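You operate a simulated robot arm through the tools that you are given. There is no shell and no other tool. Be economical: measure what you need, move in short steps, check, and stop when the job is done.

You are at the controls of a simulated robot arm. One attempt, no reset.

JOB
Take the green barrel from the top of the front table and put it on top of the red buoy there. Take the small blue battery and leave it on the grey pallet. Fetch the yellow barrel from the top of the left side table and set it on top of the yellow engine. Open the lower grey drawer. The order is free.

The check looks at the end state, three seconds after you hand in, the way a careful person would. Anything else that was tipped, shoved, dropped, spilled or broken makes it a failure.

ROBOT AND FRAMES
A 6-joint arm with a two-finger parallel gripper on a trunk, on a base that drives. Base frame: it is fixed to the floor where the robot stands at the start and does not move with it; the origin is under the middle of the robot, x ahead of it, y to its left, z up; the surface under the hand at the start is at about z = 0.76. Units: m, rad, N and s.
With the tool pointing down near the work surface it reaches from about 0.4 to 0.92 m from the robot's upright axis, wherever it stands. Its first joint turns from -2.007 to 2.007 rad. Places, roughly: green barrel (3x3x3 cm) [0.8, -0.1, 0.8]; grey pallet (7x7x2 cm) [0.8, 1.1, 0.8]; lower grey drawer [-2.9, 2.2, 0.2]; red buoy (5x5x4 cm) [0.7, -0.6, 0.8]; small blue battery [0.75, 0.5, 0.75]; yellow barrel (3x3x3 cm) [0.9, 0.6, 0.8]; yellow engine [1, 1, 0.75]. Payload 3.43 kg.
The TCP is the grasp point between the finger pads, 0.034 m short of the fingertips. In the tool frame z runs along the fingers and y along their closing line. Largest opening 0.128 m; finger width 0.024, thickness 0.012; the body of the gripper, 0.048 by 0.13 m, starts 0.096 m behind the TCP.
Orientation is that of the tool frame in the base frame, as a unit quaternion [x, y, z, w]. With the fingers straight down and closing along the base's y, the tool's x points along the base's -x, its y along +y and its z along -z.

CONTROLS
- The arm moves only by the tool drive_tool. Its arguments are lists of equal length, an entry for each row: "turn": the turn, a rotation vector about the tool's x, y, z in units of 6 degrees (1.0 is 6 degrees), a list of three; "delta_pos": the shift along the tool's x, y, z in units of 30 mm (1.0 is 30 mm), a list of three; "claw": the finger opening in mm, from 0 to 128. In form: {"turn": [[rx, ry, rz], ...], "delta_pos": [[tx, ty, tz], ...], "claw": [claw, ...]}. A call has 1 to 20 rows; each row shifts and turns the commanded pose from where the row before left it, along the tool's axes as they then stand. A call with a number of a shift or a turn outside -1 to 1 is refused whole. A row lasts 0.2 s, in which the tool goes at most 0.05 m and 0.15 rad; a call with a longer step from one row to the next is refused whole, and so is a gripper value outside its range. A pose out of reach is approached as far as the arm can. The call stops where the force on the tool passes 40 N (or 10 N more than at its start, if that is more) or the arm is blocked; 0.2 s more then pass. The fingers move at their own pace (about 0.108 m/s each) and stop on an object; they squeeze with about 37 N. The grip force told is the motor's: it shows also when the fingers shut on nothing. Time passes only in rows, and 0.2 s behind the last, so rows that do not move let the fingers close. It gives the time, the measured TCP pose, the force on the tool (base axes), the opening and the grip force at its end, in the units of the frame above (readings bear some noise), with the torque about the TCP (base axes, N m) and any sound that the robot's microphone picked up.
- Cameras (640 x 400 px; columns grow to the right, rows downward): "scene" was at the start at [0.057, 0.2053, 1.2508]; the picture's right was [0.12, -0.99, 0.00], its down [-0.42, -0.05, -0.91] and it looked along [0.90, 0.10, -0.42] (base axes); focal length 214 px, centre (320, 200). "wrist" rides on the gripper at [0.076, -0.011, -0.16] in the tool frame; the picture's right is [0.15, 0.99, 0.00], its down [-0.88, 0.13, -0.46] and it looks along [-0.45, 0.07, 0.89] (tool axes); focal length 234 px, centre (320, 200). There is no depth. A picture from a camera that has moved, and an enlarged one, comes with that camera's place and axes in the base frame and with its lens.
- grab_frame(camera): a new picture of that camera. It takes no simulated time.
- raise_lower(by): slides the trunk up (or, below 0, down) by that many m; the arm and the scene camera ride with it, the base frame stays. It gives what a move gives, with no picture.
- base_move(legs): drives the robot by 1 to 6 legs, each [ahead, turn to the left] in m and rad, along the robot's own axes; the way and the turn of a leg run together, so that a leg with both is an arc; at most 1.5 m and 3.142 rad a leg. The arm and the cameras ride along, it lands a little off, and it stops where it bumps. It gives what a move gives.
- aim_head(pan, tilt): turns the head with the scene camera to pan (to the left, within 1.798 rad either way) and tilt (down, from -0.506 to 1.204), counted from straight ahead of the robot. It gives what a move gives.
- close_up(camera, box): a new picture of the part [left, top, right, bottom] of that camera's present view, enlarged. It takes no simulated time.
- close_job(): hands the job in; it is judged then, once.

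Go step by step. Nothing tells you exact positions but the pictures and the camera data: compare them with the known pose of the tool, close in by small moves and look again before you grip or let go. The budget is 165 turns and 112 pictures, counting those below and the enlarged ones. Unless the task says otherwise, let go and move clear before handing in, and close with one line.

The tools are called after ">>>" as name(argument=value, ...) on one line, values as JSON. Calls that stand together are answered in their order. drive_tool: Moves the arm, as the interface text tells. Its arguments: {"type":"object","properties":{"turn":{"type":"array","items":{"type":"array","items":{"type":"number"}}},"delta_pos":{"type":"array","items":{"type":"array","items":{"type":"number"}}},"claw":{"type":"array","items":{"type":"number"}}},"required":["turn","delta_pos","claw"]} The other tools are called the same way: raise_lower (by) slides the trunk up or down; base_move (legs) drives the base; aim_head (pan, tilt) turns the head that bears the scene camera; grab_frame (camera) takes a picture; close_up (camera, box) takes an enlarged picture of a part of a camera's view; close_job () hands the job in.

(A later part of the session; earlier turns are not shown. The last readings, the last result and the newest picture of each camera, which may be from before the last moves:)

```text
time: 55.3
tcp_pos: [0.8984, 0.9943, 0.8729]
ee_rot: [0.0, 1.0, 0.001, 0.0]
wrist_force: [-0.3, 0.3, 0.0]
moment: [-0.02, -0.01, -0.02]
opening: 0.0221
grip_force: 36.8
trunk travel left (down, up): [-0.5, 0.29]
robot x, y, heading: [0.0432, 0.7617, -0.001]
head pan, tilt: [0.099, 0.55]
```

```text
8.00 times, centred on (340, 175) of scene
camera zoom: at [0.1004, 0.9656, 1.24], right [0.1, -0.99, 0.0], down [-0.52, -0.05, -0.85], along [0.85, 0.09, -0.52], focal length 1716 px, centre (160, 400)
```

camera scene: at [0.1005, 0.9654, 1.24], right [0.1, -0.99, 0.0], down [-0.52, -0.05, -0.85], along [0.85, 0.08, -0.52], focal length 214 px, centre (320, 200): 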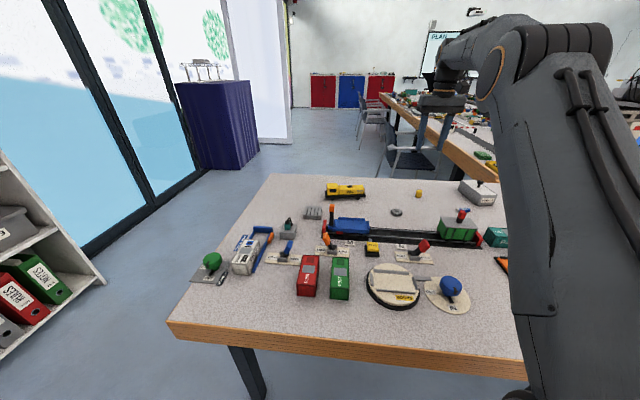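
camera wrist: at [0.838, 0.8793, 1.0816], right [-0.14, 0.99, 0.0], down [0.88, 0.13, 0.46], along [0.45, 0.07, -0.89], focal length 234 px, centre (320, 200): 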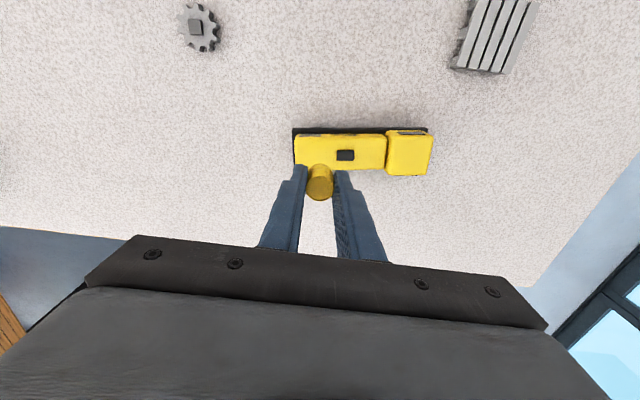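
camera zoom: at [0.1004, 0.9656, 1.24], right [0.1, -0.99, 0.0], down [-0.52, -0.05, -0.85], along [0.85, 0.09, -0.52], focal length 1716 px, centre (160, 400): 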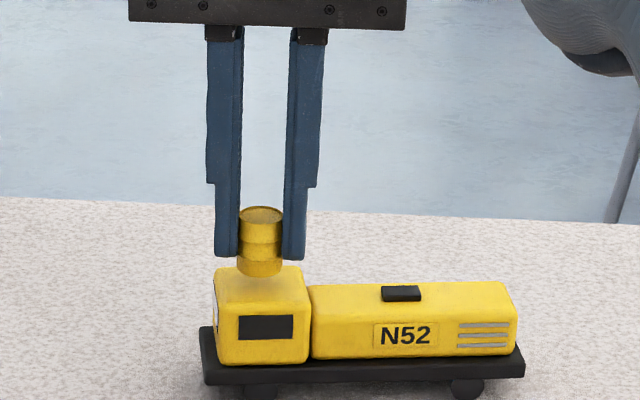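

Gap is about 5 mm. Continuing with fine steps.

>>> drive_tool(turn=[[0, 0, 0], [0, 0, 0]], delta_pos=[[0, 0, 0.07], [0, 0, 0.05]], claw=[0, 0])

>>> drive_tool(turn=[[0, 0, 0], [0, 0, 0]], delta_pos=[[0, 0, 0.03], [0, 0, 0.03]], claw=[0, 0])

>>> close_up(camera="scene", box=[300, 150, 380, 200])

```text
time: 55.9
tcp_pos: [0.898, 0.9948, 0.8701]
ee_rot: [0.0, 1.0, 0.0, 0.0]
wrist_force: [-0.5, -0.3, 0.0]
moment: [0.0, -0.03, 0.02]
opening: 0.0221
grip_force: 36.8
trunk travel left (down, up): [-0.5, 0.29]
robot x, y, heading: [0.0454, 0.7633, -0.002]
head pan, tilt: [0.099, 0.55]
```

```text
time: 56.5
tcp_pos: [0.8982, 0.9942, 0.8682]
ee_rot: [0.0, 1.0, 0.0, 0.0]
wrist_force: [0.7, -0.6, 0.0]
moment: [0.0, 0.04, 0.01]
opening: 0.0222
grip_force: 37.5
trunk travel left (down, up): [-0.5, 0.29]
robot x, y, heading: [0.0434, 0.7622, -0.003]
head pan, tilt: [0.099, 0.55]
```

```text
8.00 times, centred on (340, 175) of scene
camera zoom: at [0.1005, 0.9656, 1.24], right [0.1, -0.99, 0.0], down [-0.52, -0.05, -0.85], along [0.85, 0.09, -0.52], focal length 1716 px, centre (160, 400)
```

zoom: 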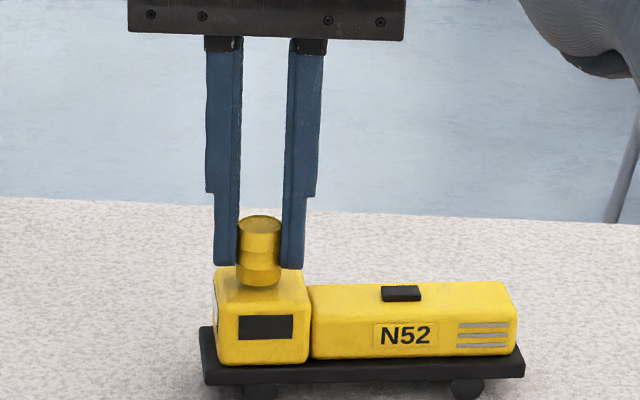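

>>> drive_tool(turn=[[0, 0, 0], [0, 0, 0]], delta_pos=[[0, 0, 0.03], [0, 0, 0.03]], claw=[0, 0])

>>> drive_tool(turn=[[0, 0, 0], [0, 0, 0]], delta_pos=[[0, 0, 0.03], [0, 0, 0.03]], claw=[0, 0])

```text
time: 57.1
tcp_pos: [0.8989, 0.9941, 0.866]
ee_rot: [-0.001, 1.0, 0.0, 0.0]
wrist_force: [-0.5, -0.5, 0.0]
moment: [0.0, -0.01, 0.0]
opening: 0.022
grip_force: 37.0
trunk travel left (down, up): [-0.5, 0.29]
robot x, y, heading: [0.0467, 0.7645, 0.004]
head pan, tilt: [0.099, 0.55]
```

```text
time: 57.7
tcp_pos: [0.899, 0.994, 0.865]
ee_rot: [0.001, 1.0, 0.0, -0.001]
wrist_force: [0.2, 0.1, -0.7]
moment: [0.0, 0.01, 0.0]
opening: 0.0224
grip_force: 37.2
trunk travel left (down, up): [-0.5, 0.29]
robot x, y, heading: [0.0449, 0.761, 0.001]
head pan, tilt: [0.099, 0.55]
```

>>> drive_tool(turn=[[0, 0, 0], [0, 0, 0]], delta_pos=[[0, 0, 0.03], [0, 0, 0.03]], claw=[0, 0])

>>> close_up(camera="scene", box=[300, 150, 380, 200])

```text
time: 58.3
tcp_pos: [0.8983, 0.9951, 0.8639]
ee_rot: [0.0, 1.0, 0.0, 0.001]
wrist_force: [-0.6, -0.7, 3.3]
moment: [-0.06, -0.01, 0.03]
opening: 0.0225
grip_force: 37.0
trunk travel left (down, up): [-0.5, 0.29]
robot x, y, heading: [0.0444, 0.7633, 0.001]
head pan, tilt: [0.099, 0.55]
```

```text
8.00 times, centred on (340, 175) of scene
camera zoom: at [0.1003, 0.9655, 1.2401], right [0.1, -0.99, 0.0], down [-0.52, -0.05, -0.85], along [0.85, 0.09, -0.52], focal length 1716 px, centre (160, 400)
```

zoom: 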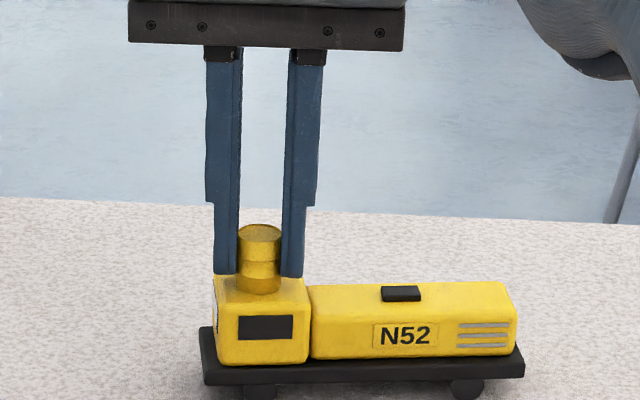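

Light contact (3 N). Opening gently and lifting clear.

>>> drive_tool(turn=[[0, 0, 0], [0, 0, 0], [0, 0, 0], [0, 0, 0], [0, 0, 0], [0, 0, 0], [0, 0, 0]], delta_pos=[[0, 0, 0], [0, 0, 0], [0, 0, -0.3], [0, 0, -0.7], [0, 0, -1], [0, 0, -1], [0.5, 0, -1]], claw=[30, 50, 50, 50, 50, 50, 50])

>>> close_up(camera="scene", box=[290, 120, 450, 220])

>>> grab_frame(camera="wrist")

```text
time: 59.9
tcp_pos: [0.8819, 0.9942, 0.9829]
ee_rot: [0.0, 1.0, 0.0, -0.001]
wrist_force: [0.2, 0.8, -0.6]
moment: [-0.04, 0.05, 0.02]
opening: 0.0497
grip_force: 0.0
trunk travel left (down, up): [-0.5, 0.29]
robot x, y, heading: [0.047, 0.7622, 0.002]
head pan, tilt: [0.099, 0.55]
```

```text
4.00 times, centred on (370, 170) of scene
camera zoom: at [0.1008, 0.9657, 1.24], right [0.1, -0.99, 0.0], down [-0.52, -0.05, -0.85], along [0.85, 0.09, -0.52], focal length 858 px, centre (120, 320)
```

zoom: 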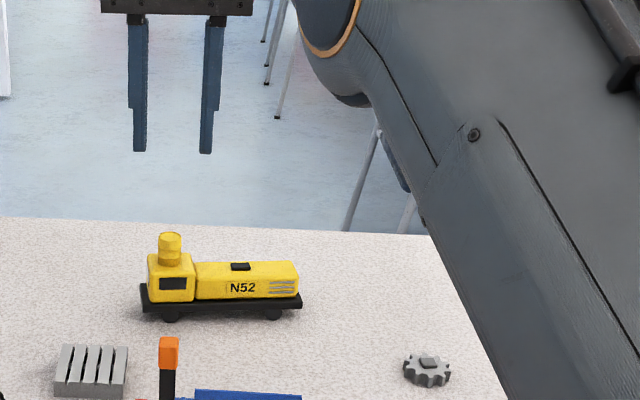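

```text
73 pictures are left
camera wrist: at [0.8062, 0.9837, 1.1428], right [-0.15, 0.99, 0.0], down [0.88, 0.13, 0.45], along [0.45, 0.07, -0.89], focal length 234 px, centre (320, 200)
```

wrist: 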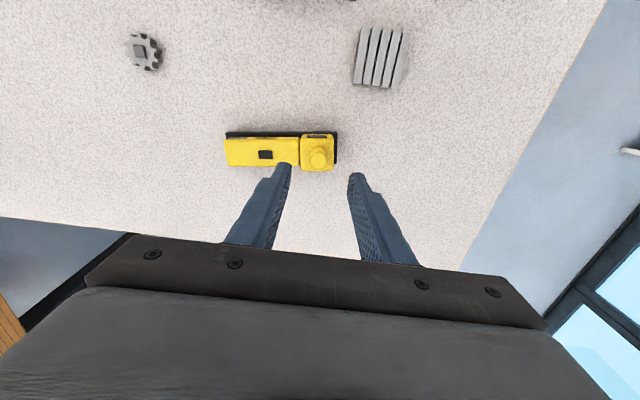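

The yellow barrel stands on the engine cab. Next: move to the battery at about (0.846, 0.479) and rotate the tool 90° to grip across it.

>>> drive_tool(turn=[[0, 0, 0], [0, 0, 0], [0, 0, 0], [0, 0, 0], [0, 0, 0], [0, 0, 0], [0, 0, 0], [0, 0, 0], [0, 0, 0], [0, 0, 0], [0, 0, 0], [0, 0, 0], [0, 0, 0], [0, 0, 0], [0, 0, 0], [0, 0, 0], [0, 0, 0]], delta_pos=[[0.07, -1, 0], [0.07, -1, 0], [0.07, -1, 0], [0.07, -1, 0], [0.07, -1, 0], [0.07, -1, 0], [0.07, -1, 0], [0.07, -1, 0], [0.07, -1, 0], [0.07, -1, 0], [0.07, -1, 0], [0.07, -1, 0], [0.07, -1, 0], [0.07, -1, 0], [0.07, -1, 0], [0.07, -1, 0], [0.07, -1, 0]], claw=[50, 50, 50, 50, 50, 50, 50, 50, 50, 50, 50, 50, 50, 50, 50, 50, 50])

>>> drive_tool(turn=[[0, 0, 1], [0, 0, 1], [0, 0, 1], [0, 0, 1], [0, 0, 1], [0, 0, 1], [0, 0, 1], [0, 0, 1], [0, 0, 1], [0, 0, 1], [0, 0, 1], [0, 0, 1], [0, 0, 1], [0, 0, 1], [0, 0, 1]], delta_pos=[[0, 0, 0], [0, 0, 0], [0, 0, 0], [0, 0, 0], [0, 0, 0], [0, 0, 0], [0, 0, 0], [0, 0, 0], [0, 0, 0], [0, 0, 0], [0, 0, 0], [0, 0, 0], [0, 0, 0], [0, 0, 0], [0, 0, 0]], claw=[50, 50, 50, 50, 50, 50, 50, 50, 50, 50, 50, 50, 50, 50, 50])

>>> grab_frame(camera="wrist")

```text
time: 63.5
tcp_pos: [0.8462, 0.4841, 0.9841]
ee_rot: [0.001, 1.0, -0.001, 0.0]
wrist_force: [-0.7, 1.4, 0.1]
moment: [-0.01, 0.01, 0.0]
opening: 0.0499
grip_force: 0.2
trunk travel left (down, up): [-0.5, 0.29]
robot x, y, heading: [0.0448, 0.7618, -0.003]
head pan, tilt: [0.099, 0.55]
```

```text
time: 66.7
tcp_pos: [0.8477, 0.4845, 0.9821]
ee_rot: [0.707, 0.707, -0.001, 0.0]
wrist_force: [-0.7, -0.9, -0.6]
moment: [-0.01, -0.02, 0.01]
opening: 0.0498
grip_force: 0.1
trunk travel left (down, up): [-0.5, 0.29]
robot x, y, heading: [0.0461, 0.7605, 0.004]
head pan, tilt: [0.099, 0.55]
```

```text
72 pictures are left
camera wrist: at [0.8354, 0.5606, 1.1429], right [0.99, 0.14, 0.0], down [0.13, -0.88, 0.46], along [0.07, -0.45, -0.89], focal length 234 px, centre (320, 200)
```

wrist: 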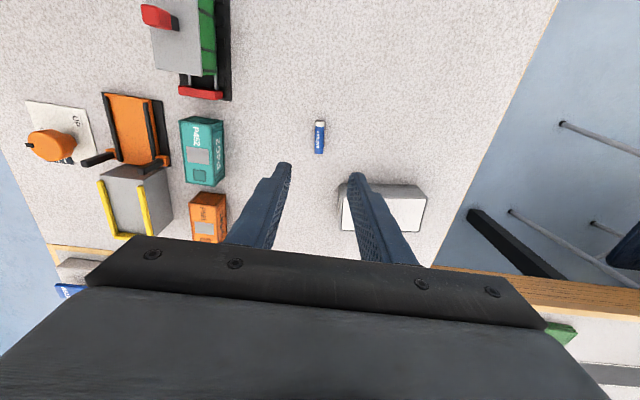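

Battery lies along y, centre about (0.848, 0.480). Descending part way.

>>> drive_tool(turn=[[0, 0, 0], [0, 0, 0], [0, 0, 0], [0, 0, 0], [0, 0, 0]], delta_pos=[[-0.13, 0, 0.9], [0, 0, 0.9], [0, 0, 0.9], [0, 0, 0.9], [0, 0, 0.9]], claw=[50, 50, 50, 50, 50])

>>> close_up(camera="wrist", box=[220, 100, 420, 225])

```text
time: 67.9
tcp_pos: [0.8469, 0.4807, 0.8467]
ee_rot: [0.707, 0.707, 0.0, 0.0]
wrist_force: [-0.6, 0.5, -0.5]
moment: [0.0, -0.04, 0.04]
opening: 0.0501
grip_force: 0.0
trunk travel left (down, up): [-0.5, 0.29]
robot x, y, heading: [0.0485, 0.7627, -0.001]
head pan, tilt: [0.099, 0.55]
```

```text
3.20 times, centred on (320, 162) of wrist
camera zoom: at [0.8353, 0.5568, 1.0075], right [0.99, 0.15, 0.0], down [0.13, -0.88, 0.46], along [0.07, -0.45, -0.89], focal length 749 px, centre (320, 320)
```

zoom: 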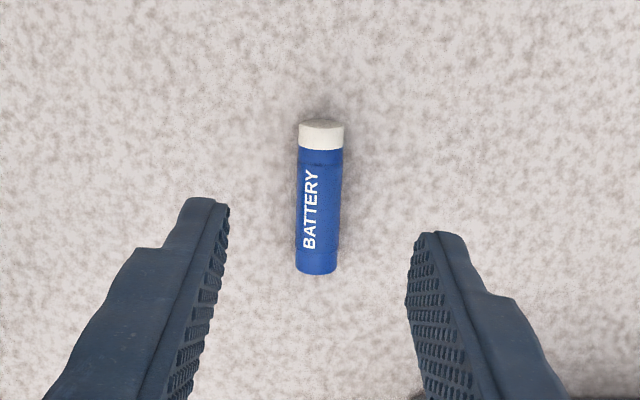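

Centred. Descending to grip.

>>> drive_tool(turn=[[0, 0, 0], [0, 0, 0], [0, 0, 0], [0, 0, 0], [0, 0, 0], [0, 0, 0]], delta_pos=[[0, 0, 0.9], [0, 0, 0.76], [0, 0, 0], [0, 0, 0], [0, 0, 0], [0, 0, 0]], claw=[50, 50, 30, 0, 0, 0])

>>> close_up(camera="wrist", box=[220, 100, 420, 225])

```text
time: 69.3
tcp_pos: [0.8465, 0.4814, 0.7974]
ee_rot: [0.708, 0.707, 0.001, 0.0]
wrist_force: [-0.7, -0.7, 0.2]
moment: [-0.01, -0.04, 0.01]
opening: 0.0128
grip_force: 37.4
trunk travel left (down, up): [-0.5, 0.29]
robot x, y, heading: [0.0447, 0.7622, -0.0]
head pan, tilt: [0.099, 0.55]
```

```text
3.20 times, centred on (320, 162) of wrist
camera zoom: at [0.8352, 0.5569, 0.9575], right [0.99, 0.15, 0.0], down [0.13, -0.88, 0.46], along [0.07, -0.45, -0.89], focal length 749 px, centre (320, 320)
```

zoom: 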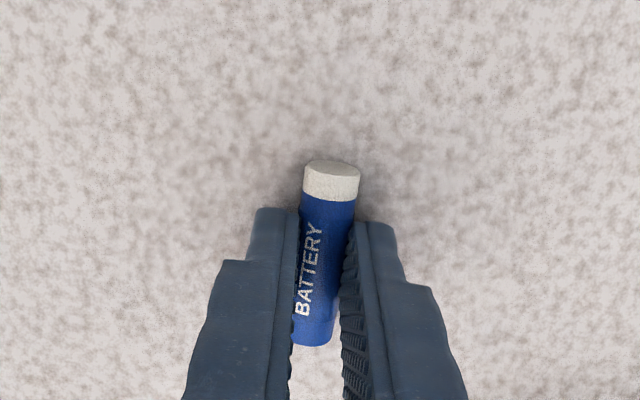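

Held. Lift, rotate back (so it lies along the slats), then carry to the pallet.

>>> drive_tool(turn=[[0, 0, 0], [0, 0, 0], [0, 0, 0], [0, 0, 0], [0, 0, 0], [0, 0, -1], [0, 0, -1], [0, 0, -1], [0, 0, -1], [0, 0, -1], [0, 0, -1], [0, 0, -1], [0, 0, -1], [0, 0, -1], [0, 0, -1], [0, 0, -1], [0, 0, -1], [0, 0, -1], [0, 0, -1], [0, 0, -1]], delta_pos=[[0, 0, -0.5], [0, 0, -1], [0, 0, -1], [0, 0, -1], [0, 0, -1], [0, 0, 0], [0, 0, 0], [0, 0, 0], [0, 0, 0], [0, 0, 0], [0, 0, 0], [0, 0, 0], [0, 0, 0], [0, 0, 0], [0, 0, 0], [0, 0, 0], [0, 0, 0], [0, 0, 0], [0, 0, 0], [0, 0, 0]], claw=[0, 0, 0, 0, 0, 0, 0, 0, 0, 0, 0, 0, 0, 0, 0, 0, 0, 0, 0, 0])

>>> drive_tool(turn=[[0, 0, 0], [0, 0, 0], [0, 0, 0], [0, 0, 0], [0, 0, 0], [0, 0, 0], [0, 0, 0], [0, 0, 0], [0, 0, 0], [0, 0, 0], [0, 0, 0], [0, 0, 0], [0, 0, 0], [0, 0, 0], [0, 0, 0], [0, 0, 0], [0, 0, 0], [0, 0, 0], [0, 0, 0]], delta_pos=[[0, 0, -0.7], [0.137, 1, 0], [0.137, 1, 0], [0.137, 1, 0], [0.137, 1, 0], [0.137, 1, 0], [0.137, 1, 0], [0.137, 1, 0], [0.137, 1, 0], [0.137, 1, 0], [0.137, 1, 0], [0.137, 1, 0], [0.137, 1, 0], [0.137, 1, 0], [0.137, 1, 0], [0.137, 1, 0], [0.137, 1, 0], [0.137, 1, 0], [0.137, 1, 0]], claw=[0, 0, 0, 0, 0, 0, 0, 0, 0, 0, 0, 0, 0, 0, 0, 0, 0, 0, 0])

>>> grab_frame(camera="wrist")

>>> grab_frame(camera="scene")

```text
time: 73.5
tcp_pos: [0.8466, 0.4812, 0.9326]
ee_rot: [0.0, 1.0, -0.001, 0.0]
wrist_force: [0.5, -0.2, -0.1]
moment: [0.01, 0.01, 0.01]
opening: 0.0126
grip_force: 37.2
trunk travel left (down, up): [-0.5, 0.29]
robot x, y, heading: [0.0469, 0.7615, -0.002]
head pan, tilt: [0.099, 0.55]
```

```text
time: 77.5
tcp_pos: [0.7736, 1.0202, 0.9538]
ee_rot: [0.001, 1.0, 0.0, 0.001]
wrist_force: [-0.1, -0.2, 0.2]
moment: [0.04, 0.02, -0.02]
opening: 0.0125
grip_force: 37.0
trunk travel left (down, up): [-0.5, 0.29]
robot x, y, heading: [0.0455, 0.7602, -0.001]
head pan, tilt: [0.099, 0.55]
```

```text
69 pictures are left
camera wrist: at [0.6973, 1.0098, 1.1135], right [-0.14, 0.99, 0.0], down [0.88, 0.13, 0.46], along [0.45, 0.07, -0.89], focal length 234 px, centre (320, 200)
```

wrist: 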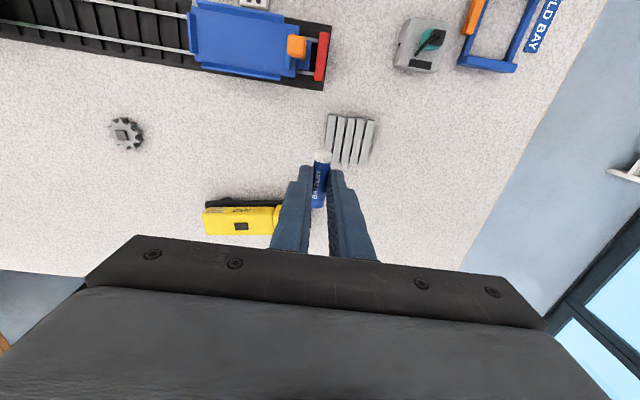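

```text
68 pictures are left
camera scene: at [0.1005, 0.9653, 1.2401], right [0.1, -0.99, 0.0], down [-0.52, -0.05, -0.85], along [0.85, 0.09, -0.52], focal length 214 px, centre (320, 200)
```

scene: 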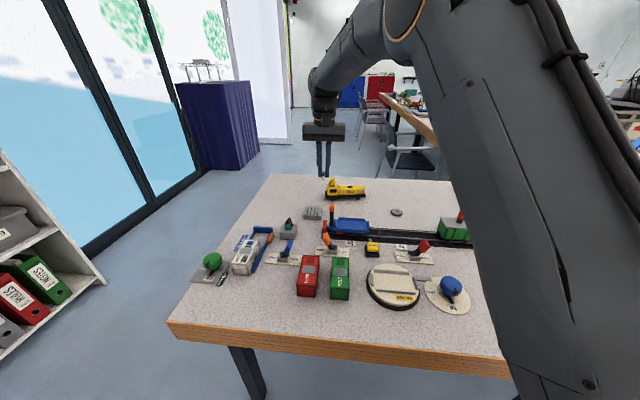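

Pallet centre about (0.764, 1.063). Moving above and lowering partly.

>>> drive_tool(turn=[[0, 0, 0], [0, 0, 0], [0, 0, 0], [0, 0, 0]], delta_pos=[[0.16, 0.72, 0], [0.16, 0.72, 0], [0, 0, 1], [0, 0, 1]], claw=[0, 0, 0, 0])

>>> close_up(camera="wrist", box=[220, 75, 420, 200])

>>> close_up(camera="scene", box=[280, 165, 360, 215])

```text
time: 78.5
tcp_pos: [0.7638, 1.0653, 0.8936]
ee_rot: [0.001, 1.0, 0.0, 0.001]
wrist_force: [0.1, 0.0, 0.2]
moment: [0.02, -0.02, 0.03]
opening: 0.0128
grip_force: 36.9
trunk travel left (down, up): [-0.5, 0.29]
robot x, y, heading: [0.0485, 0.7641, -0.001]
head pan, tilt: [0.099, 0.55]
```

```text
3.20 times, centred on (320, 138) of wrist
camera zoom: at [0.6875, 1.0539, 1.0539], right [-0.15, 0.99, 0.0], down [0.88, 0.13, 0.46], along [0.45, 0.07, -0.89], focal length 749 px, centre (320, 400)
```

zoom: 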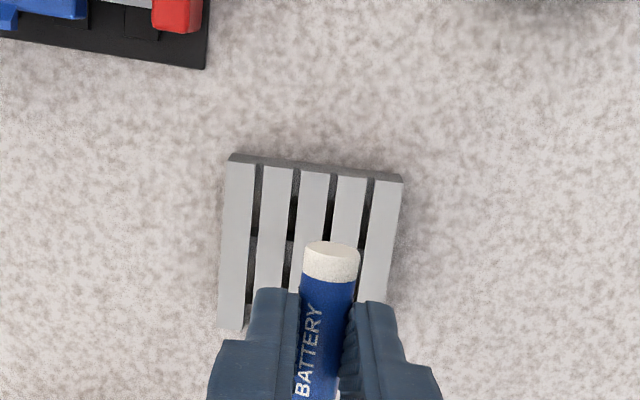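

```text
8.00 times, centred on (320, 190) of scene
camera zoom: at [0.1003, 0.9655, 1.24], right [0.1, -0.99, 0.0], down [-0.52, -0.05, -0.85], along [0.85, 0.09, -0.52], focal length 1716 px, centre (320, 280)
```

zoom: 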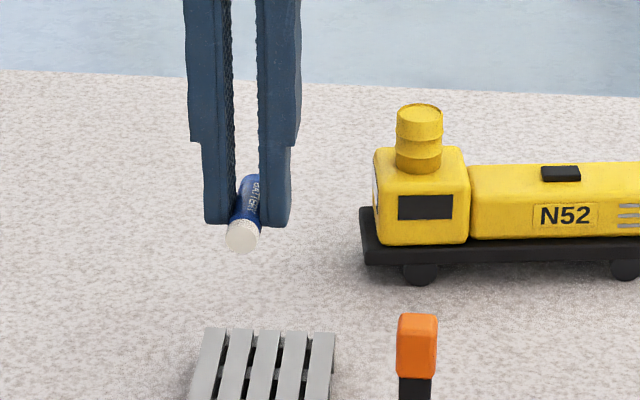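

I'll align with a groove between slats (y≈1.0687), turn 4° to match, and lower to about 8 mm above.

>>> drive_tool(turn=[[0, 0, -0.6], [0, 0, 0], [0, 0, 0]], delta_pos=[[-0.03, 0.11, 0.7], [0, 0, 0.8], [0, 0, 0.7]], claw=[0, 0, 0])

>>> close_up(camera="wrist", box=[220, 75, 420, 200])

>>> close_up(camera="scene", box=[280, 175, 360, 225])

```text
time: 79.3
tcp_pos: [0.7646, 1.0672, 0.8272]
ee_rot: [-0.032, 0.999, -0.001, 0.0]
wrist_force: [1.0, 1.0, 0.2]
moment: [0.01, 0.0, 0.0]
opening: 0.0128
grip_force: 36.9
trunk travel left (down, up): [-0.5, 0.29]
robot x, y, heading: [0.046, 0.7638, 0.0]
head pan, tilt: [0.099, 0.55]
```

```text
3.20 times, centred on (320, 138) of wrist
camera zoom: at [0.6893, 1.052, 0.9871], right [-0.21, 0.98, 0.0], down [0.87, 0.19, 0.46], along [0.45, 0.09, -0.89], focal length 749 px, centre (320, 400)
```

zoom: 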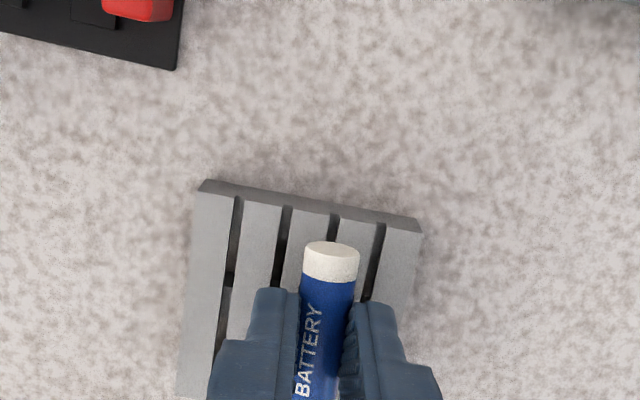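

```text
8.00 times, centred on (320, 200) of scene
camera zoom: at [0.1003, 0.9655, 1.24], right [0.1, -0.99, 0.0], down [-0.52, -0.05, -0.85], along [0.85, 0.09, -0.52], focal length 1716 px, centre (320, 200)
```

zoom: 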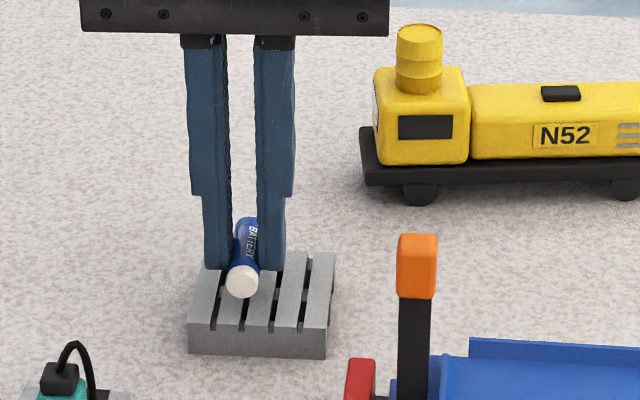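

Good alignment. Lowering the last millimetres.

>>> drive_tool(turn=[[0, 0, 0], [0, 0, 0]], delta_pos=[[0, 0.03, 0.1], [0, 0, 0.08]], claw=[0, 0])

>>> drive_tool(turn=[[0, 0, 0], [0, 0, 0]], delta_pos=[[0, 0, 0.04], [0, 0, 0.04]], claw=[0, 0])

>>> close_up(camera="scene", box=[280, 175, 360, 225])

```text
time: 79.9
tcp_pos: [0.7652, 1.0691, 0.8222]
ee_rot: [-0.031, 1.0, 0.0, 0.001]
wrist_force: [-0.1, 0.4, -0.9]
moment: [0.0, -0.03, 0.01]
opening: 0.0127
grip_force: 37.4
trunk travel left (down, up): [-0.5, 0.29]
robot x, y, heading: [0.0437, 0.7615, -0.003]
head pan, tilt: [0.099, 0.55]
```

```text
time: 80.5
tcp_pos: [0.7656, 1.0688, 0.8197]
ee_rot: [-0.031, 1.0, 0.001, 0.0]
wrist_force: [-0.7, 0.3, -0.4]
moment: [0.02, 0.02, 0.01]
opening: 0.0128
grip_force: 36.9
trunk travel left (down, up): [-0.5, 0.29]
robot x, y, heading: [0.0463, 0.7637, -0.003]
head pan, tilt: [0.099, 0.55]
```

```text
8.00 times, centred on (320, 200) of scene
camera zoom: at [0.1004, 0.9656, 1.24], right [0.1, -0.99, 0.0], down [-0.52, -0.05, -0.85], along [0.85, 0.09, -0.52], focal length 1716 px, centre (320, 200)
```

zoom: 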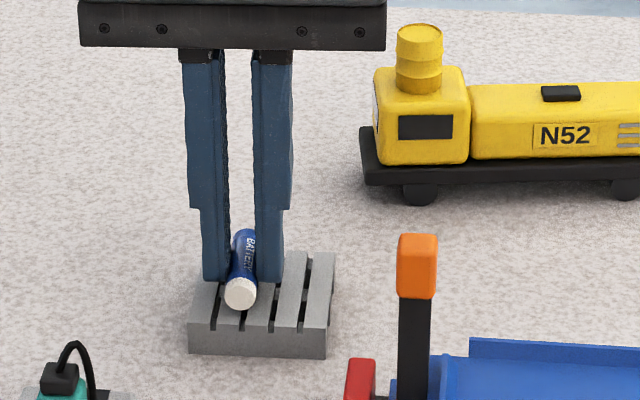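

>>> drive_tool(turn=[[0, 0, 0], [0, 0, 0]], delta_pos=[[0, 0, 0.03], [0, 0, 0.03]], claw=[0, 0])

>>> drive_tool(turn=[[0, 0, 0], [0, 0, 0]], delta_pos=[[0, 0, 0.03], [0, 0, 0.03]], claw=[0, 0])

```text
time: 81.1
tcp_pos: [0.765, 1.0692, 0.8186]
ee_rot: [-0.031, 1.0, -0.001, 0.0]
wrist_force: [0.1, -0.9, 0.7]
moment: [0.02, 0.02, 0.01]
opening: 0.0128
grip_force: 37.5
trunk travel left (down, up): [-0.5, 0.29]
robot x, y, heading: [0.048, 0.7632, -0.0]
head pan, tilt: [0.099, 0.55]
```

```text
time: 81.7
tcp_pos: [0.7646, 1.0689, 0.8166]
ee_rot: [-0.032, 0.999, 0.0, 0.0]
wrist_force: [0.0, 0.2, -0.6]
moment: [0.03, -0.04, 0.01]
opening: 0.0128
grip_force: 36.8
trunk travel left (down, up): [-0.5, 0.29]
robot x, y, heading: [0.0486, 0.7619, 0.002]
head pan, tilt: [0.099, 0.55]
```

>>> drive_tool(turn=[[0, 0, 0], [0, 0, 0]], delta_pos=[[0, 0, 0.03], [0, 0, 0.03]], claw=[0, 0])

>>> close_up(camera="scene", box=[280, 175, 360, 225])

```text
time: 82.3
tcp_pos: [0.763, 1.0684, 0.815]
ee_rot: [-0.031, 1.0, 0.001, 0.0]
wrist_force: [-0.5, -0.1, 4.4]
moment: [0.01, 0.0, -0.03]
opening: 0.0128
grip_force: 37.0
trunk travel left (down, up): [-0.5, 0.29]
robot x, y, heading: [0.0497, 0.7598, -0.003]
head pan, tilt: [0.099, 0.55]
```

```text
8.00 times, centred on (320, 200) of scene
camera zoom: at [0.1003, 0.9655, 1.2401], right [0.1, -0.99, 0.0], down [-0.52, -0.05, -0.85], along [0.85, 0.09, -0.52], focal length 1716 px, centre (320, 200)
```

zoom: 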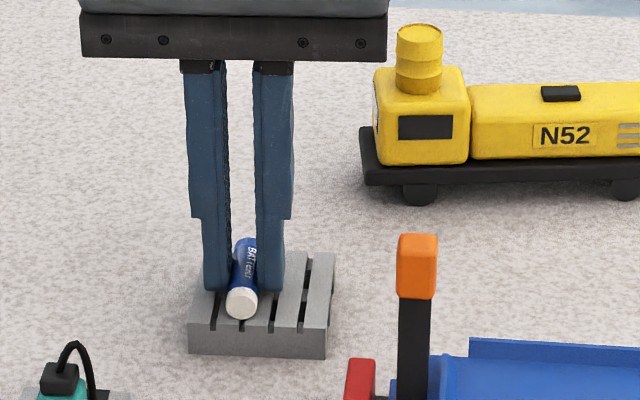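

Contact at 4 N, battery sits on the pallet. Releasing slowly and lifting.

>>> drive_tool(turn=[[0, 0, 0], [0, 0, 0], [0, 0, 0], [0, 0, 0], [0, 0, 0], [0, 0, 0], [0, 0, 0]], delta_pos=[[0, 0, 0], [0, 0, 0], [0, 0, 0], [0, 0, -0.4], [0, 0, -1], [0, 0, -1], [0, 0, -1]], claw=[17, 24, 30, 30, 30, 30, 30])

>>> close_up(camera="scene", box=[280, 155, 400, 230])

```text
time: 83.9
tcp_pos: [0.7626, 1.0677, 0.9179]
ee_rot: [-0.031, 1.0, 0.001, 0.0]
wrist_force: [0.4, 0.0, -0.9]
moment: [-0.01, 0.0, 0.0]
opening: 0.0298
grip_force: 0.1
trunk travel left (down, up): [-0.5, 0.29]
robot x, y, heading: [0.0491, 0.7627, 0.001]
head pan, tilt: [0.099, 0.55]
```

```text
5.33 times, centred on (340, 192) of scene
camera zoom: at [0.1006, 0.9657, 1.24], right [0.1, -0.99, 0.0], down [-0.52, -0.05, -0.85], along [0.85, 0.09, -0.52], focal length 1144 px, centre (213, 240)
```

zoom: 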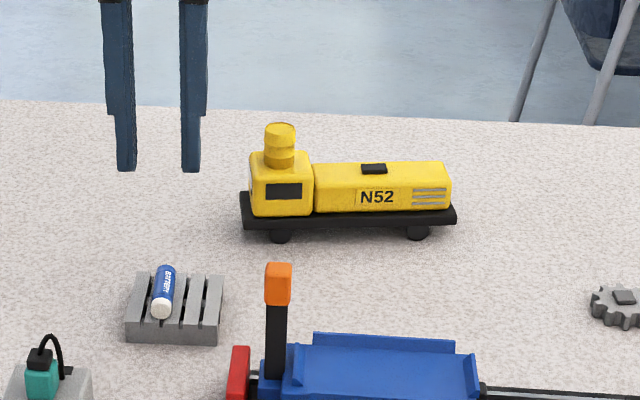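

Battery rests on the pallet. Now retract the arm up and in, back off from the table and look toward the drawers.

>>> drive_tool(turn=[[0, 0, 0], [0, 0, 0], [0, 0, 0], [0, 0, 0], [0, 0, 0], [0, 0, 0], [0, 0, 0], [0, 0, 0], [0, 0, 0], [0, 0, 0], [0, 0, 0], [0, 0, 0], [0, 0, 0], [0, 0, 0], [0, 0, 0], [0, 0, 0]], delta_pos=[[0, 0, -1], [0, 0, -1], [0, 0, -1], [0, 0, -1], [0, 0, -1], [0, 0, -1], [0.95, -0.95, 0], [0.95, -0.95, 0], [0.95, -0.95, 0], [0.95, -0.95, 0], [0.95, -0.95, 0], [0.95, -0.95, 0], [0.95, -0.95, 0], [0.95, -0.95, 0], [0.95, -0.95, 0], [0.95, -0.95, 0]], claw=[30, 30, 30, 30, 30, 30, 30, 30, 30, 30, 30, 30, 30, 30, 30, 30])

>>> base_move(legs=[[-0.5, 0]])

>>> aim_head(pan=1.79, tilt=0.4)

>>> grab_frame(camera="scene")

```text
time: 87.3
tcp_pos: [0.4956, 0.7679, 1.0971]
ee_rot: [-0.031, 1.0, 0.0, 0.0]
wrist_force: [0.4, -0.7, -0.2]
moment: [-0.05, 0.0, -0.02]
opening: 0.0298
grip_force: 0.1
trunk travel left (down, up): [-0.5, 0.29]
robot x, y, heading: [0.0497, 0.762, 0.004]
head pan, tilt: [0.099, 0.55]
```

```text
time: 90.2
tcp_pos: [0.0001, 0.7669, 1.0973]
ee_rot: [-0.034, 0.999, 0.0, 0.0]
wrist_force: [0.1, -0.1, 0.3]
moment: [0.01, 0.02, -0.01]
opening: 0.03
grip_force: 0.1
trunk travel left (down, up): [-0.5, 0.29]
robot x, y, heading: [-0.453, 0.7643, 0.003]
head pan, tilt: [0.099, 0.55]
```

```text
time: 92.0
tcp_pos: [0.0006, 0.7677, 1.0977]
ee_rot: [-0.033, 0.999, 0.0, 0.0]
wrist_force: [-0.8, -0.8, -0.1]
moment: [0.04, -0.01, -0.02]
opening: 0.0297
grip_force: 0.0
trunk travel left (down, up): [-0.5, 0.29]
robot x, y, heading: [-0.4533, 0.7611, 0.007]
head pan, tilt: [1.791, 0.4]
```

```text
60 pictures are left
camera scene: at [-0.5058, 1.045, 1.2537], right [0.97, 0.22, 0.0], down [0.09, -0.38, -0.92], along [-0.21, 0.9, -0.39], focal length 214 px, centre (320, 200)
```

scene: 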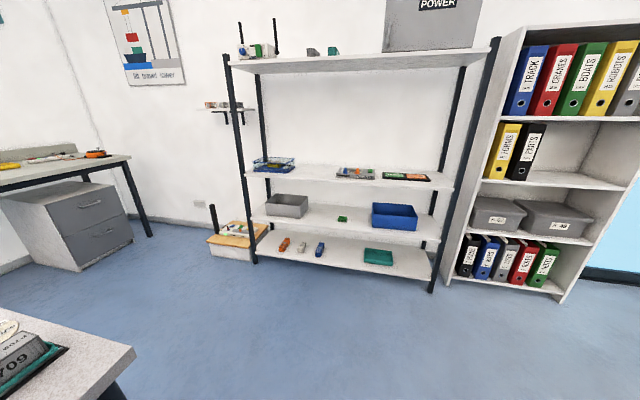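

The grey drawer unit stands under a far table; another table corner is near (-1.0, 1.25). I'll turn left in place and look.

>>> base_move(legs=[[0, 1.57]])

>>> aim_head(pan=0.9, tilt=0.5)

>>> grab_frame(camera="scene")

```text
time: 96.2
tcp_pos: [-0.4516, 1.2119, 1.0979]
ee_rot: [0.727, -0.687, 0.001, 0.0]
wrist_force: [-0.5, 0.4, -0.1]
moment: [-0.02, 0.02, -0.02]
opening: 0.0298
grip_force: 0.2
trunk travel left (down, up): [-0.5, 0.29]
robot x, y, heading: [-0.4485, 0.7633, 1.566]
head pan, tilt: [1.791, 0.4]
```

```text
time: 97.3
tcp_pos: [-0.4508, 1.2099, 1.0978]
ee_rot: [0.727, -0.687, 0.0, 0.0]
wrist_force: [0.2, 0.2, 0.1]
moment: [0.0, -0.02, -0.05]
opening: 0.0301
grip_force: 0.0
trunk travel left (down, up): [-0.5, 0.29]
robot x, y, heading: [-0.4487, 0.7588, 1.567]
head pan, tilt: [0.901, 0.499]
```

```text
59 pictures are left
camera scene: at [-0.7171, 0.7848, 1.2446], right [0.63, 0.78, 0.0], down [0.37, -0.3, -0.88], along [-0.69, 0.55, -0.48], focal length 214 px, centre (320, 200)
```

scene: 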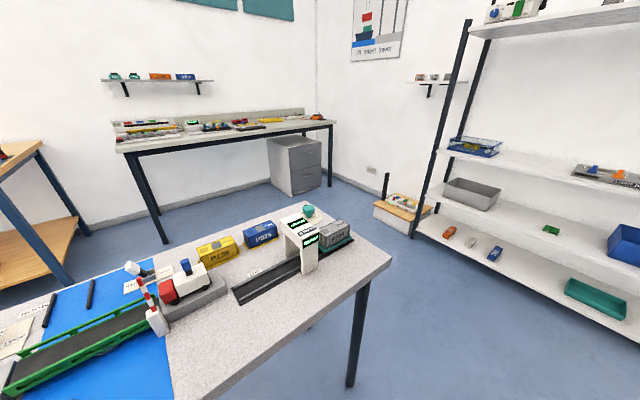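

The drawer unit's front is the plane x ≈ -2.83, y 2.03–2.50, facing +x. I'll take a close look at it.

>>> close_up(camera="scene", box=[256, 125, 352, 205])

>>> aim_head(pan=0.2, tilt=0.7)

>>> grab_frame(camera="scene")

```text
5.00 times, centred on (304, 165) of scene
camera zoom: at [-0.7171, 0.7848, 1.2446], right [0.63, 0.78, 0.0], down [0.37, -0.3, -0.88], along [-0.69, 0.55, -0.48], focal length 1072 px, centre (400, 375)
```

zoom: 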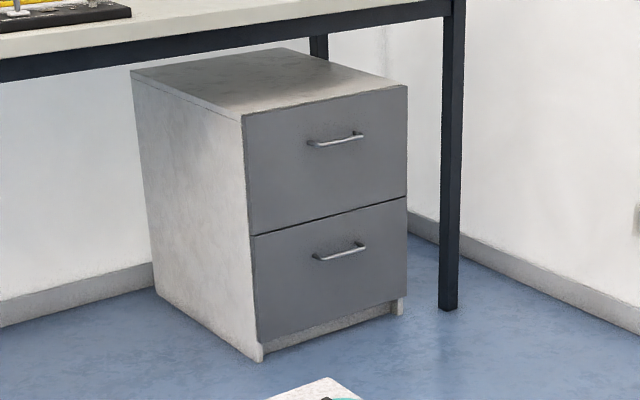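

```text
time: 98.4
tcp_pos: [-0.4514, 1.2109, 1.0982]
ee_rot: [0.727, -0.687, 0.0, 0.0]
wrist_force: [0.8, -0.4, 0.2]
moment: [0.01, -0.01, -0.03]
opening: 0.0297
grip_force: 0.1
trunk travel left (down, up): [-0.5, 0.29]
robot x, y, heading: [-0.451, 0.7598, 1.56]
head pan, tilt: [0.201, 0.7]
```

```text
57 pictures are left
camera scene: at [-0.6626, 0.8113, 1.2269], right [0.98, 0.19, 0.0], down [0.12, -0.63, -0.77], along [-0.15, 0.75, -0.64], focal length 214 px, centre (320, 200)
```

scene: 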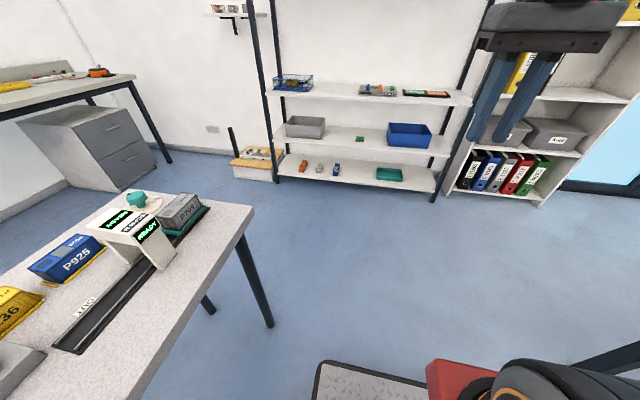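

Corridor: table edge at y≈1.3 (x<-0.96), shelves at y≈2.4. I'll drive ahead to y≈1.78, turn left to face the drawer unit and look.

>>> base_move(legs=[[1.02, 0], [0, 1.35]])

>>> aim_head(pan=0.0, tilt=0.5)

>>> grab_frame(camera="scene")

```text
time: 107.0
tcp_pos: [-0.8828, 1.8724, 1.0979]
ee_rot: [0.997, -0.082, 0.0, 0.001]
wrist_force: [0.7, -0.1, 0.7]
moment: [0.0, 0.0, 0.0]
opening: 0.03
grip_force: 0.1
trunk travel left (down, up): [-0.5, 0.29]
robot x, y, heading: [-0.4429, 1.7754, 2.914]
head pan, tilt: [0.201, 0.7]
```

```text
time: 107.7
tcp_pos: [-0.8842, 1.8718, 1.0982]
ee_rot: [0.997, -0.082, 0.0, 0.0]
wrist_force: [0.4, -0.1, -0.3]
moment: [-0.01, -0.01, 0.0]
opening: 0.0299
grip_force: 0.1
trunk travel left (down, up): [-0.5, 0.29]
robot x, y, heading: [-0.442, 1.7751, 2.914]
head pan, tilt: [0.0, 0.499]
```

```text
56 pictures are left
camera scene: at [-0.5444, 1.5979, 1.2445], right [0.22, 0.97, 0.0], down [0.47, -0.11, -0.88], along [-0.86, 0.2, -0.48], focal length 214 px, centre (320, 200)
```

scene: 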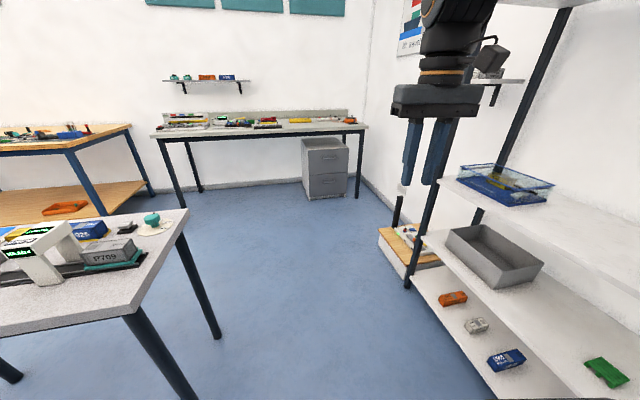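

Path is clear on both sides. Driving ahead 1.45 m along this heading, then straightening to face -x.

>>> base_move(legs=[[1.43, 0], [0, 0.228]])

>>> grab_frame(camera="scene")

```text
time: 115.6
tcp_pos: [-2.2816, 2.0876, 1.0979]
ee_rot: [0.999, 0.032, 0.0, 0.001]
wrist_force: [0.7, -0.3, -0.7]
moment: [0.01, -0.02, 0.0]
opening: 0.0297
grip_force: 0.1
trunk travel left (down, up): [-0.5, 0.29]
robot x, y, heading: [-1.8323, 2.0922, -3.139]
head pan, tilt: [0.0, 0.499]
```

```text
55 pictures are left
camera scene: at [-1.8905, 1.8976, 1.2446], right [0.0, 1.0, 0.0], down [0.48, 0.0, -0.88], along [-0.88, 0.0, -0.48], focal length 214 px, centre (320, 200)
```

scene: 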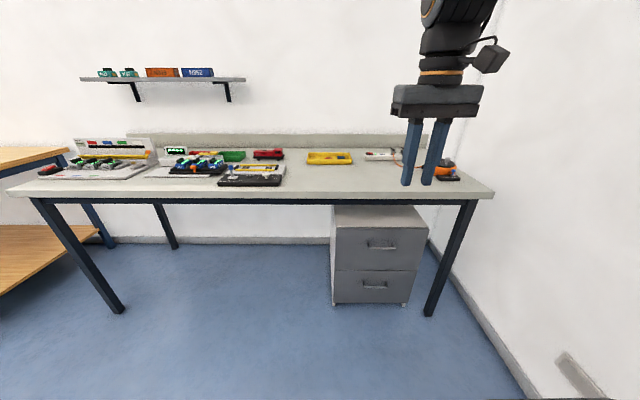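

Triangulating two views, the lower handle is a horizontal bar at about (-2.72, 2.20, 0.255). I'll lower the trunk fully, then move the tool out in front of the unit.

>>> raise_lower(by=-0.5)

>>> drive_tool(turn=[[0, 0, 0], [0, 0, 0], [0, 0, 0], [0, 0, 0], [0, 0, 0], [0, 0, 0], [0, 0, 0], [0, 0, 0], [0, 0, 0]], delta_pos=[[-1, -0.4, 0.2], [-1, -0.4, 0.2], [-1, -0.4, 0.2], [-1, -0.4, 0.2], [-1, -0.4, 0.2], [-1, -0.4, 0.2], [-1, -0.4, 0.2], [-1, -0.4, 0.2], [-1, -0.4, 0.2]], claw=[30, 30, 30, 30, 30, 30, 30, 30, 30])

>>> grab_frame(camera="scene")

```text
refused: -0.5 is not a number from -0.4 to 0.4
```

```text
time: 117.6
tcp_pos: [-2.5594, 2.1796, 1.0452]
ee_rot: [0.999, 0.033, -0.002, 0.0]
wrist_force: [0.4, -0.3, 1.0]
moment: [0.0, 0.08, -0.01]
opening: 0.03
grip_force: 0.0
trunk travel left (down, up): [-0.5, 0.29]
robot x, y, heading: [-1.8341, 2.0927, -3.144]
head pan, tilt: [0.0, 0.499]
```

```text
54 pictures are left
camera scene: at [-1.8901, 1.8975, 1.2446], right [0.0, 1.0, 0.0], down [0.48, 0.0, -0.88], along [-0.88, 0.0, -0.48], focal length 214 px, centre (320, 200)
```

scene: 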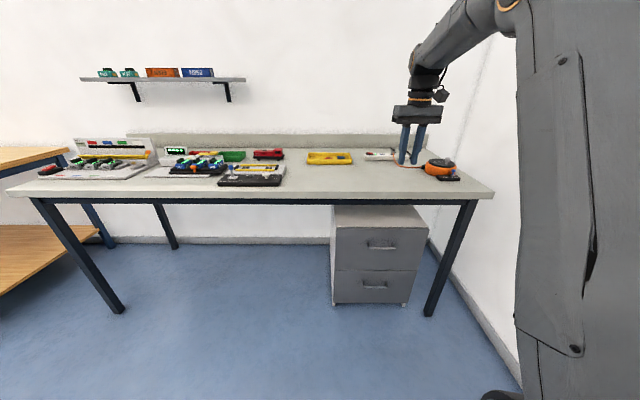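

The trunk limit is 0.4 per call; the tool is at x = -2.56, clear of the table edge (x≈-2.8). Lowering in two steps.

>>> raise_lower(by=-0.4)

>>> raise_lower(by=-0.1)

>>> grab_frame(camera="scene")

```text
time: 121.5
tcp_pos: [-2.5587, 2.1767, 0.6442]
ee_rot: [0.999, 0.033, 0.0, 0.0]
wrist_force: [0.4, 0.0, 0.4]
moment: [-0.02, -0.01, -0.01]
opening: 0.0298
grip_force: 0.0
trunk travel left (down, up): [-0.1, 0.69]
robot x, y, heading: [-1.8322, 2.0938, -3.134]
head pan, tilt: [0.0, 0.499]
```

```text
time: 122.8
tcp_pos: [-2.5583, 2.178, 0.5437]
ee_rot: [0.999, 0.033, -0.001, 0.0]
wrist_force: [0.1, -0.6, 0.5]
moment: [0.01, -0.02, -0.01]
opening: 0.0297
grip_force: 0.1
trunk travel left (down, up): [0.0, 0.79]
robot x, y, heading: [-1.8336, 2.0937, -3.134]
head pan, tilt: [0.0, 0.499]
```

```text
53 pictures are left
camera scene: at [-2.0297, 1.8971, 0.7446], right [0.0, 1.0, 0.0], down [0.48, 0.0, -0.88], along [-0.88, 0.0, -0.48], focal length 214 px, centre (320, 200)
```

scene: 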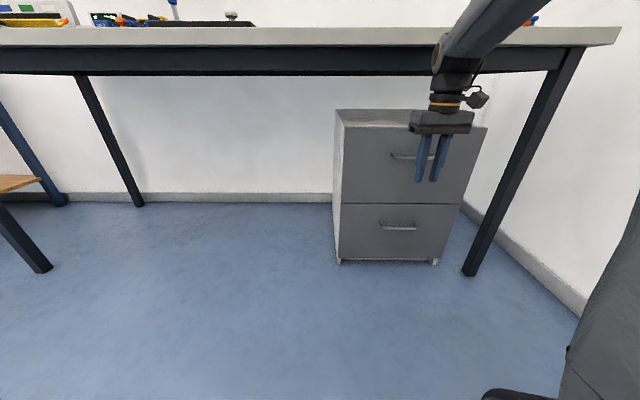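

Handle position confirmed (≈(-2.72, 2.20, 0.252)). Rolling the tool 90° so the fingers will close vertically once pitched forward.

>>> drive_tool(turn=[[0, 0, 0.98], [0, 0, 0.98], [0, 0, 0.98], [0, 0, 0.98], [0, 0, 0.98], [0, 0, 0.98], [0, 0, 0.98], [0, 0, 0.98], [0, 0, 0.98], [0, 0, 0.98], [0, 0, 0.98], [0, 0, 0.98], [0, 0, 0.98], [0, 0, 0.98], [0, 0, 0.98], [0, 0, 0.93]], delta_pos=[[0, 0, 0], [0, 0, 0], [0, 0, 0], [0, 0, 0], [0, 0, 0], [0, 0, 0], [0, 0, 0], [0, 0, 0], [0, 0, 0], [0, 0, 0], [0, 0, 0], [0, 0, 0], [0, 0, 0], [0, 0, 0], [0, 0, 0], [0, 0, 0]], claw=[30, 30, 30, 30, 30, 30, 30, 30, 30, 30, 30, 30, 30, 30, 30, 30])

>>> drive_tool(turn=[[-1, 0, 0], [-1, 0, 0], [-1, 0, 0], [-1, 0, 0], [-1, 0, 0], [-1, 0, 0], [-1, 0, 0], [-1, 0, 0]], delta_pos=[[0, 0, 0], [0, 0, 0], [0, 0, 0], [0, 0, 0], [0, 0, 0], [0, 0, 0], [0, 0, 0], [0, 0, 0]], claw=[30, 30, 30, 30, 30, 30, 30, 30])

>>> grab_frame(camera="scene")

```text
time: 126.2
tcp_pos: [-2.5588, 2.1781, 0.5435]
ee_rot: [-0.706, 0.708, 0.0, 0.0]
wrist_force: [-0.3, -0.3, 0.2]
moment: [-0.03, 0.03, -0.02]
opening: 0.0302
grip_force: 0.0
trunk travel left (down, up): [0.0, 0.79]
robot x, y, heading: [-1.8324, 2.0947, -3.137]
head pan, tilt: [0.0, 0.499]
```

```text
time: 128.0
tcp_pos: [-2.559, 2.1785, 0.5442]
ee_rot: [-0.645, 0.646, 0.289, -0.287]
wrist_force: [0.3, -0.4, 0.1]
moment: [-0.02, 0.01, 0.02]
opening: 0.0301
grip_force: 0.0
trunk travel left (down, up): [0.0, 0.79]
robot x, y, heading: [-1.8358, 2.093, -3.14]
head pan, tilt: [0.0, 0.499]
```

```text
52 pictures are left
camera scene: at [-2.0297, 1.897, 0.7446], right [0.0, 1.0, 0.0], down [0.48, 0.0, -0.88], along [-0.88, 0.0, -0.48], focal length 214 px, centre (320, 200)
```

scene: 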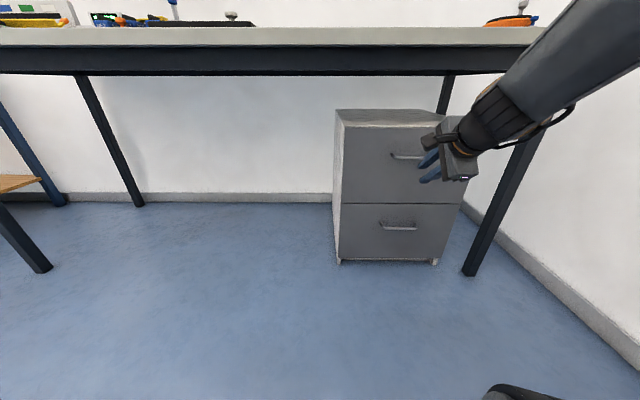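

Kinematics hold. Finishing the pitch to horizontal and lowering to near handle height.

>>> drive_tool(turn=[[-1, 0, 0], [-1, 0, 0], [-1, 0, 0], [-1, 0, 0], [-1, 0, 0], [-1, 0, 0], [-1, 0, 0], [0, 0, 0], [0, 0, 0], [0, 0, 0], [0, 0, 0], [0, 0, 0], [0, 0, 0], [0, 0, 0], [0, 0, 0], [0, 0, 0], [0, 0, 0]], delta_pos=[[0, 0, 0], [0, 0, 0], [0, 0, 0], [0, 0, 0], [0, 0, 0], [0, 0, 0], [0, 0, 0], [0, -0.95, 0], [0, -0.95, 0], [0, -0.95, 0], [0, -0.95, 0], [0, -0.95, 0], [0, -0.95, 0], [0, -0.95, 0], [0, -0.95, 0], [0, -0.95, 0], [0, -0.95, 0]], claw=[50, 50, 50, 50, 50, 50, 50, 50, 50, 50, 50, 50, 50, 50, 50, 50, 50])

>>> grab_frame(camera="scene")

>>> grab_frame(camera="wrist")

```text
time: 131.6
tcp_pos: [-2.6047, 2.1929, 0.2741]
ee_rot: [-0.499, 0.499, 0.501, -0.501]
wrist_force: [0.0, 0.4, 0.2]
moment: [0.03, 0.0, -0.01]
opening: 0.0498
grip_force: 0.1
out of reach, approached as far as the arm can: row 4, 5, 6, 7, 8, 9
trunk travel left (down, up): [0.0, 0.79]
robot x, y, heading: [-1.8348, 2.0964, -3.141]
head pan, tilt: [0.0, 0.499]
```

```text
51 pictures are left
camera scene: at [-2.0297, 1.8971, 0.7446], right [0.0, 1.0, 0.0], down [0.48, 0.0, -0.88], along [-0.88, 0.0, -0.48], focal length 214 px, centre (320, 200)
```

scene: 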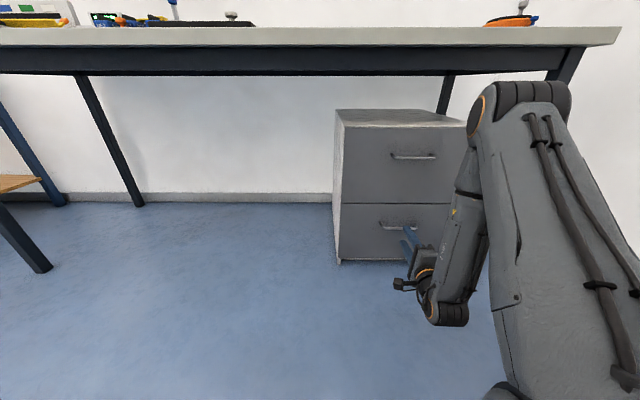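

```text
50 pictures are left
camera wrist: at [-2.4456, 2.1165, 0.2628], right [0.0, -0.15, 0.99], down [0.46, 0.88, 0.13], along [-0.89, 0.45, 0.07], focal length 234 px, centre (320, 200)
```

wrist: 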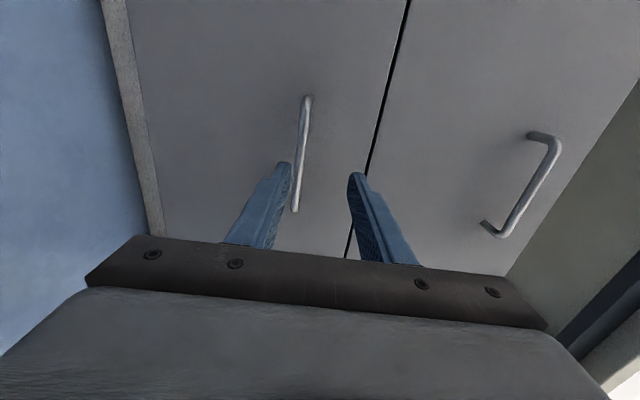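

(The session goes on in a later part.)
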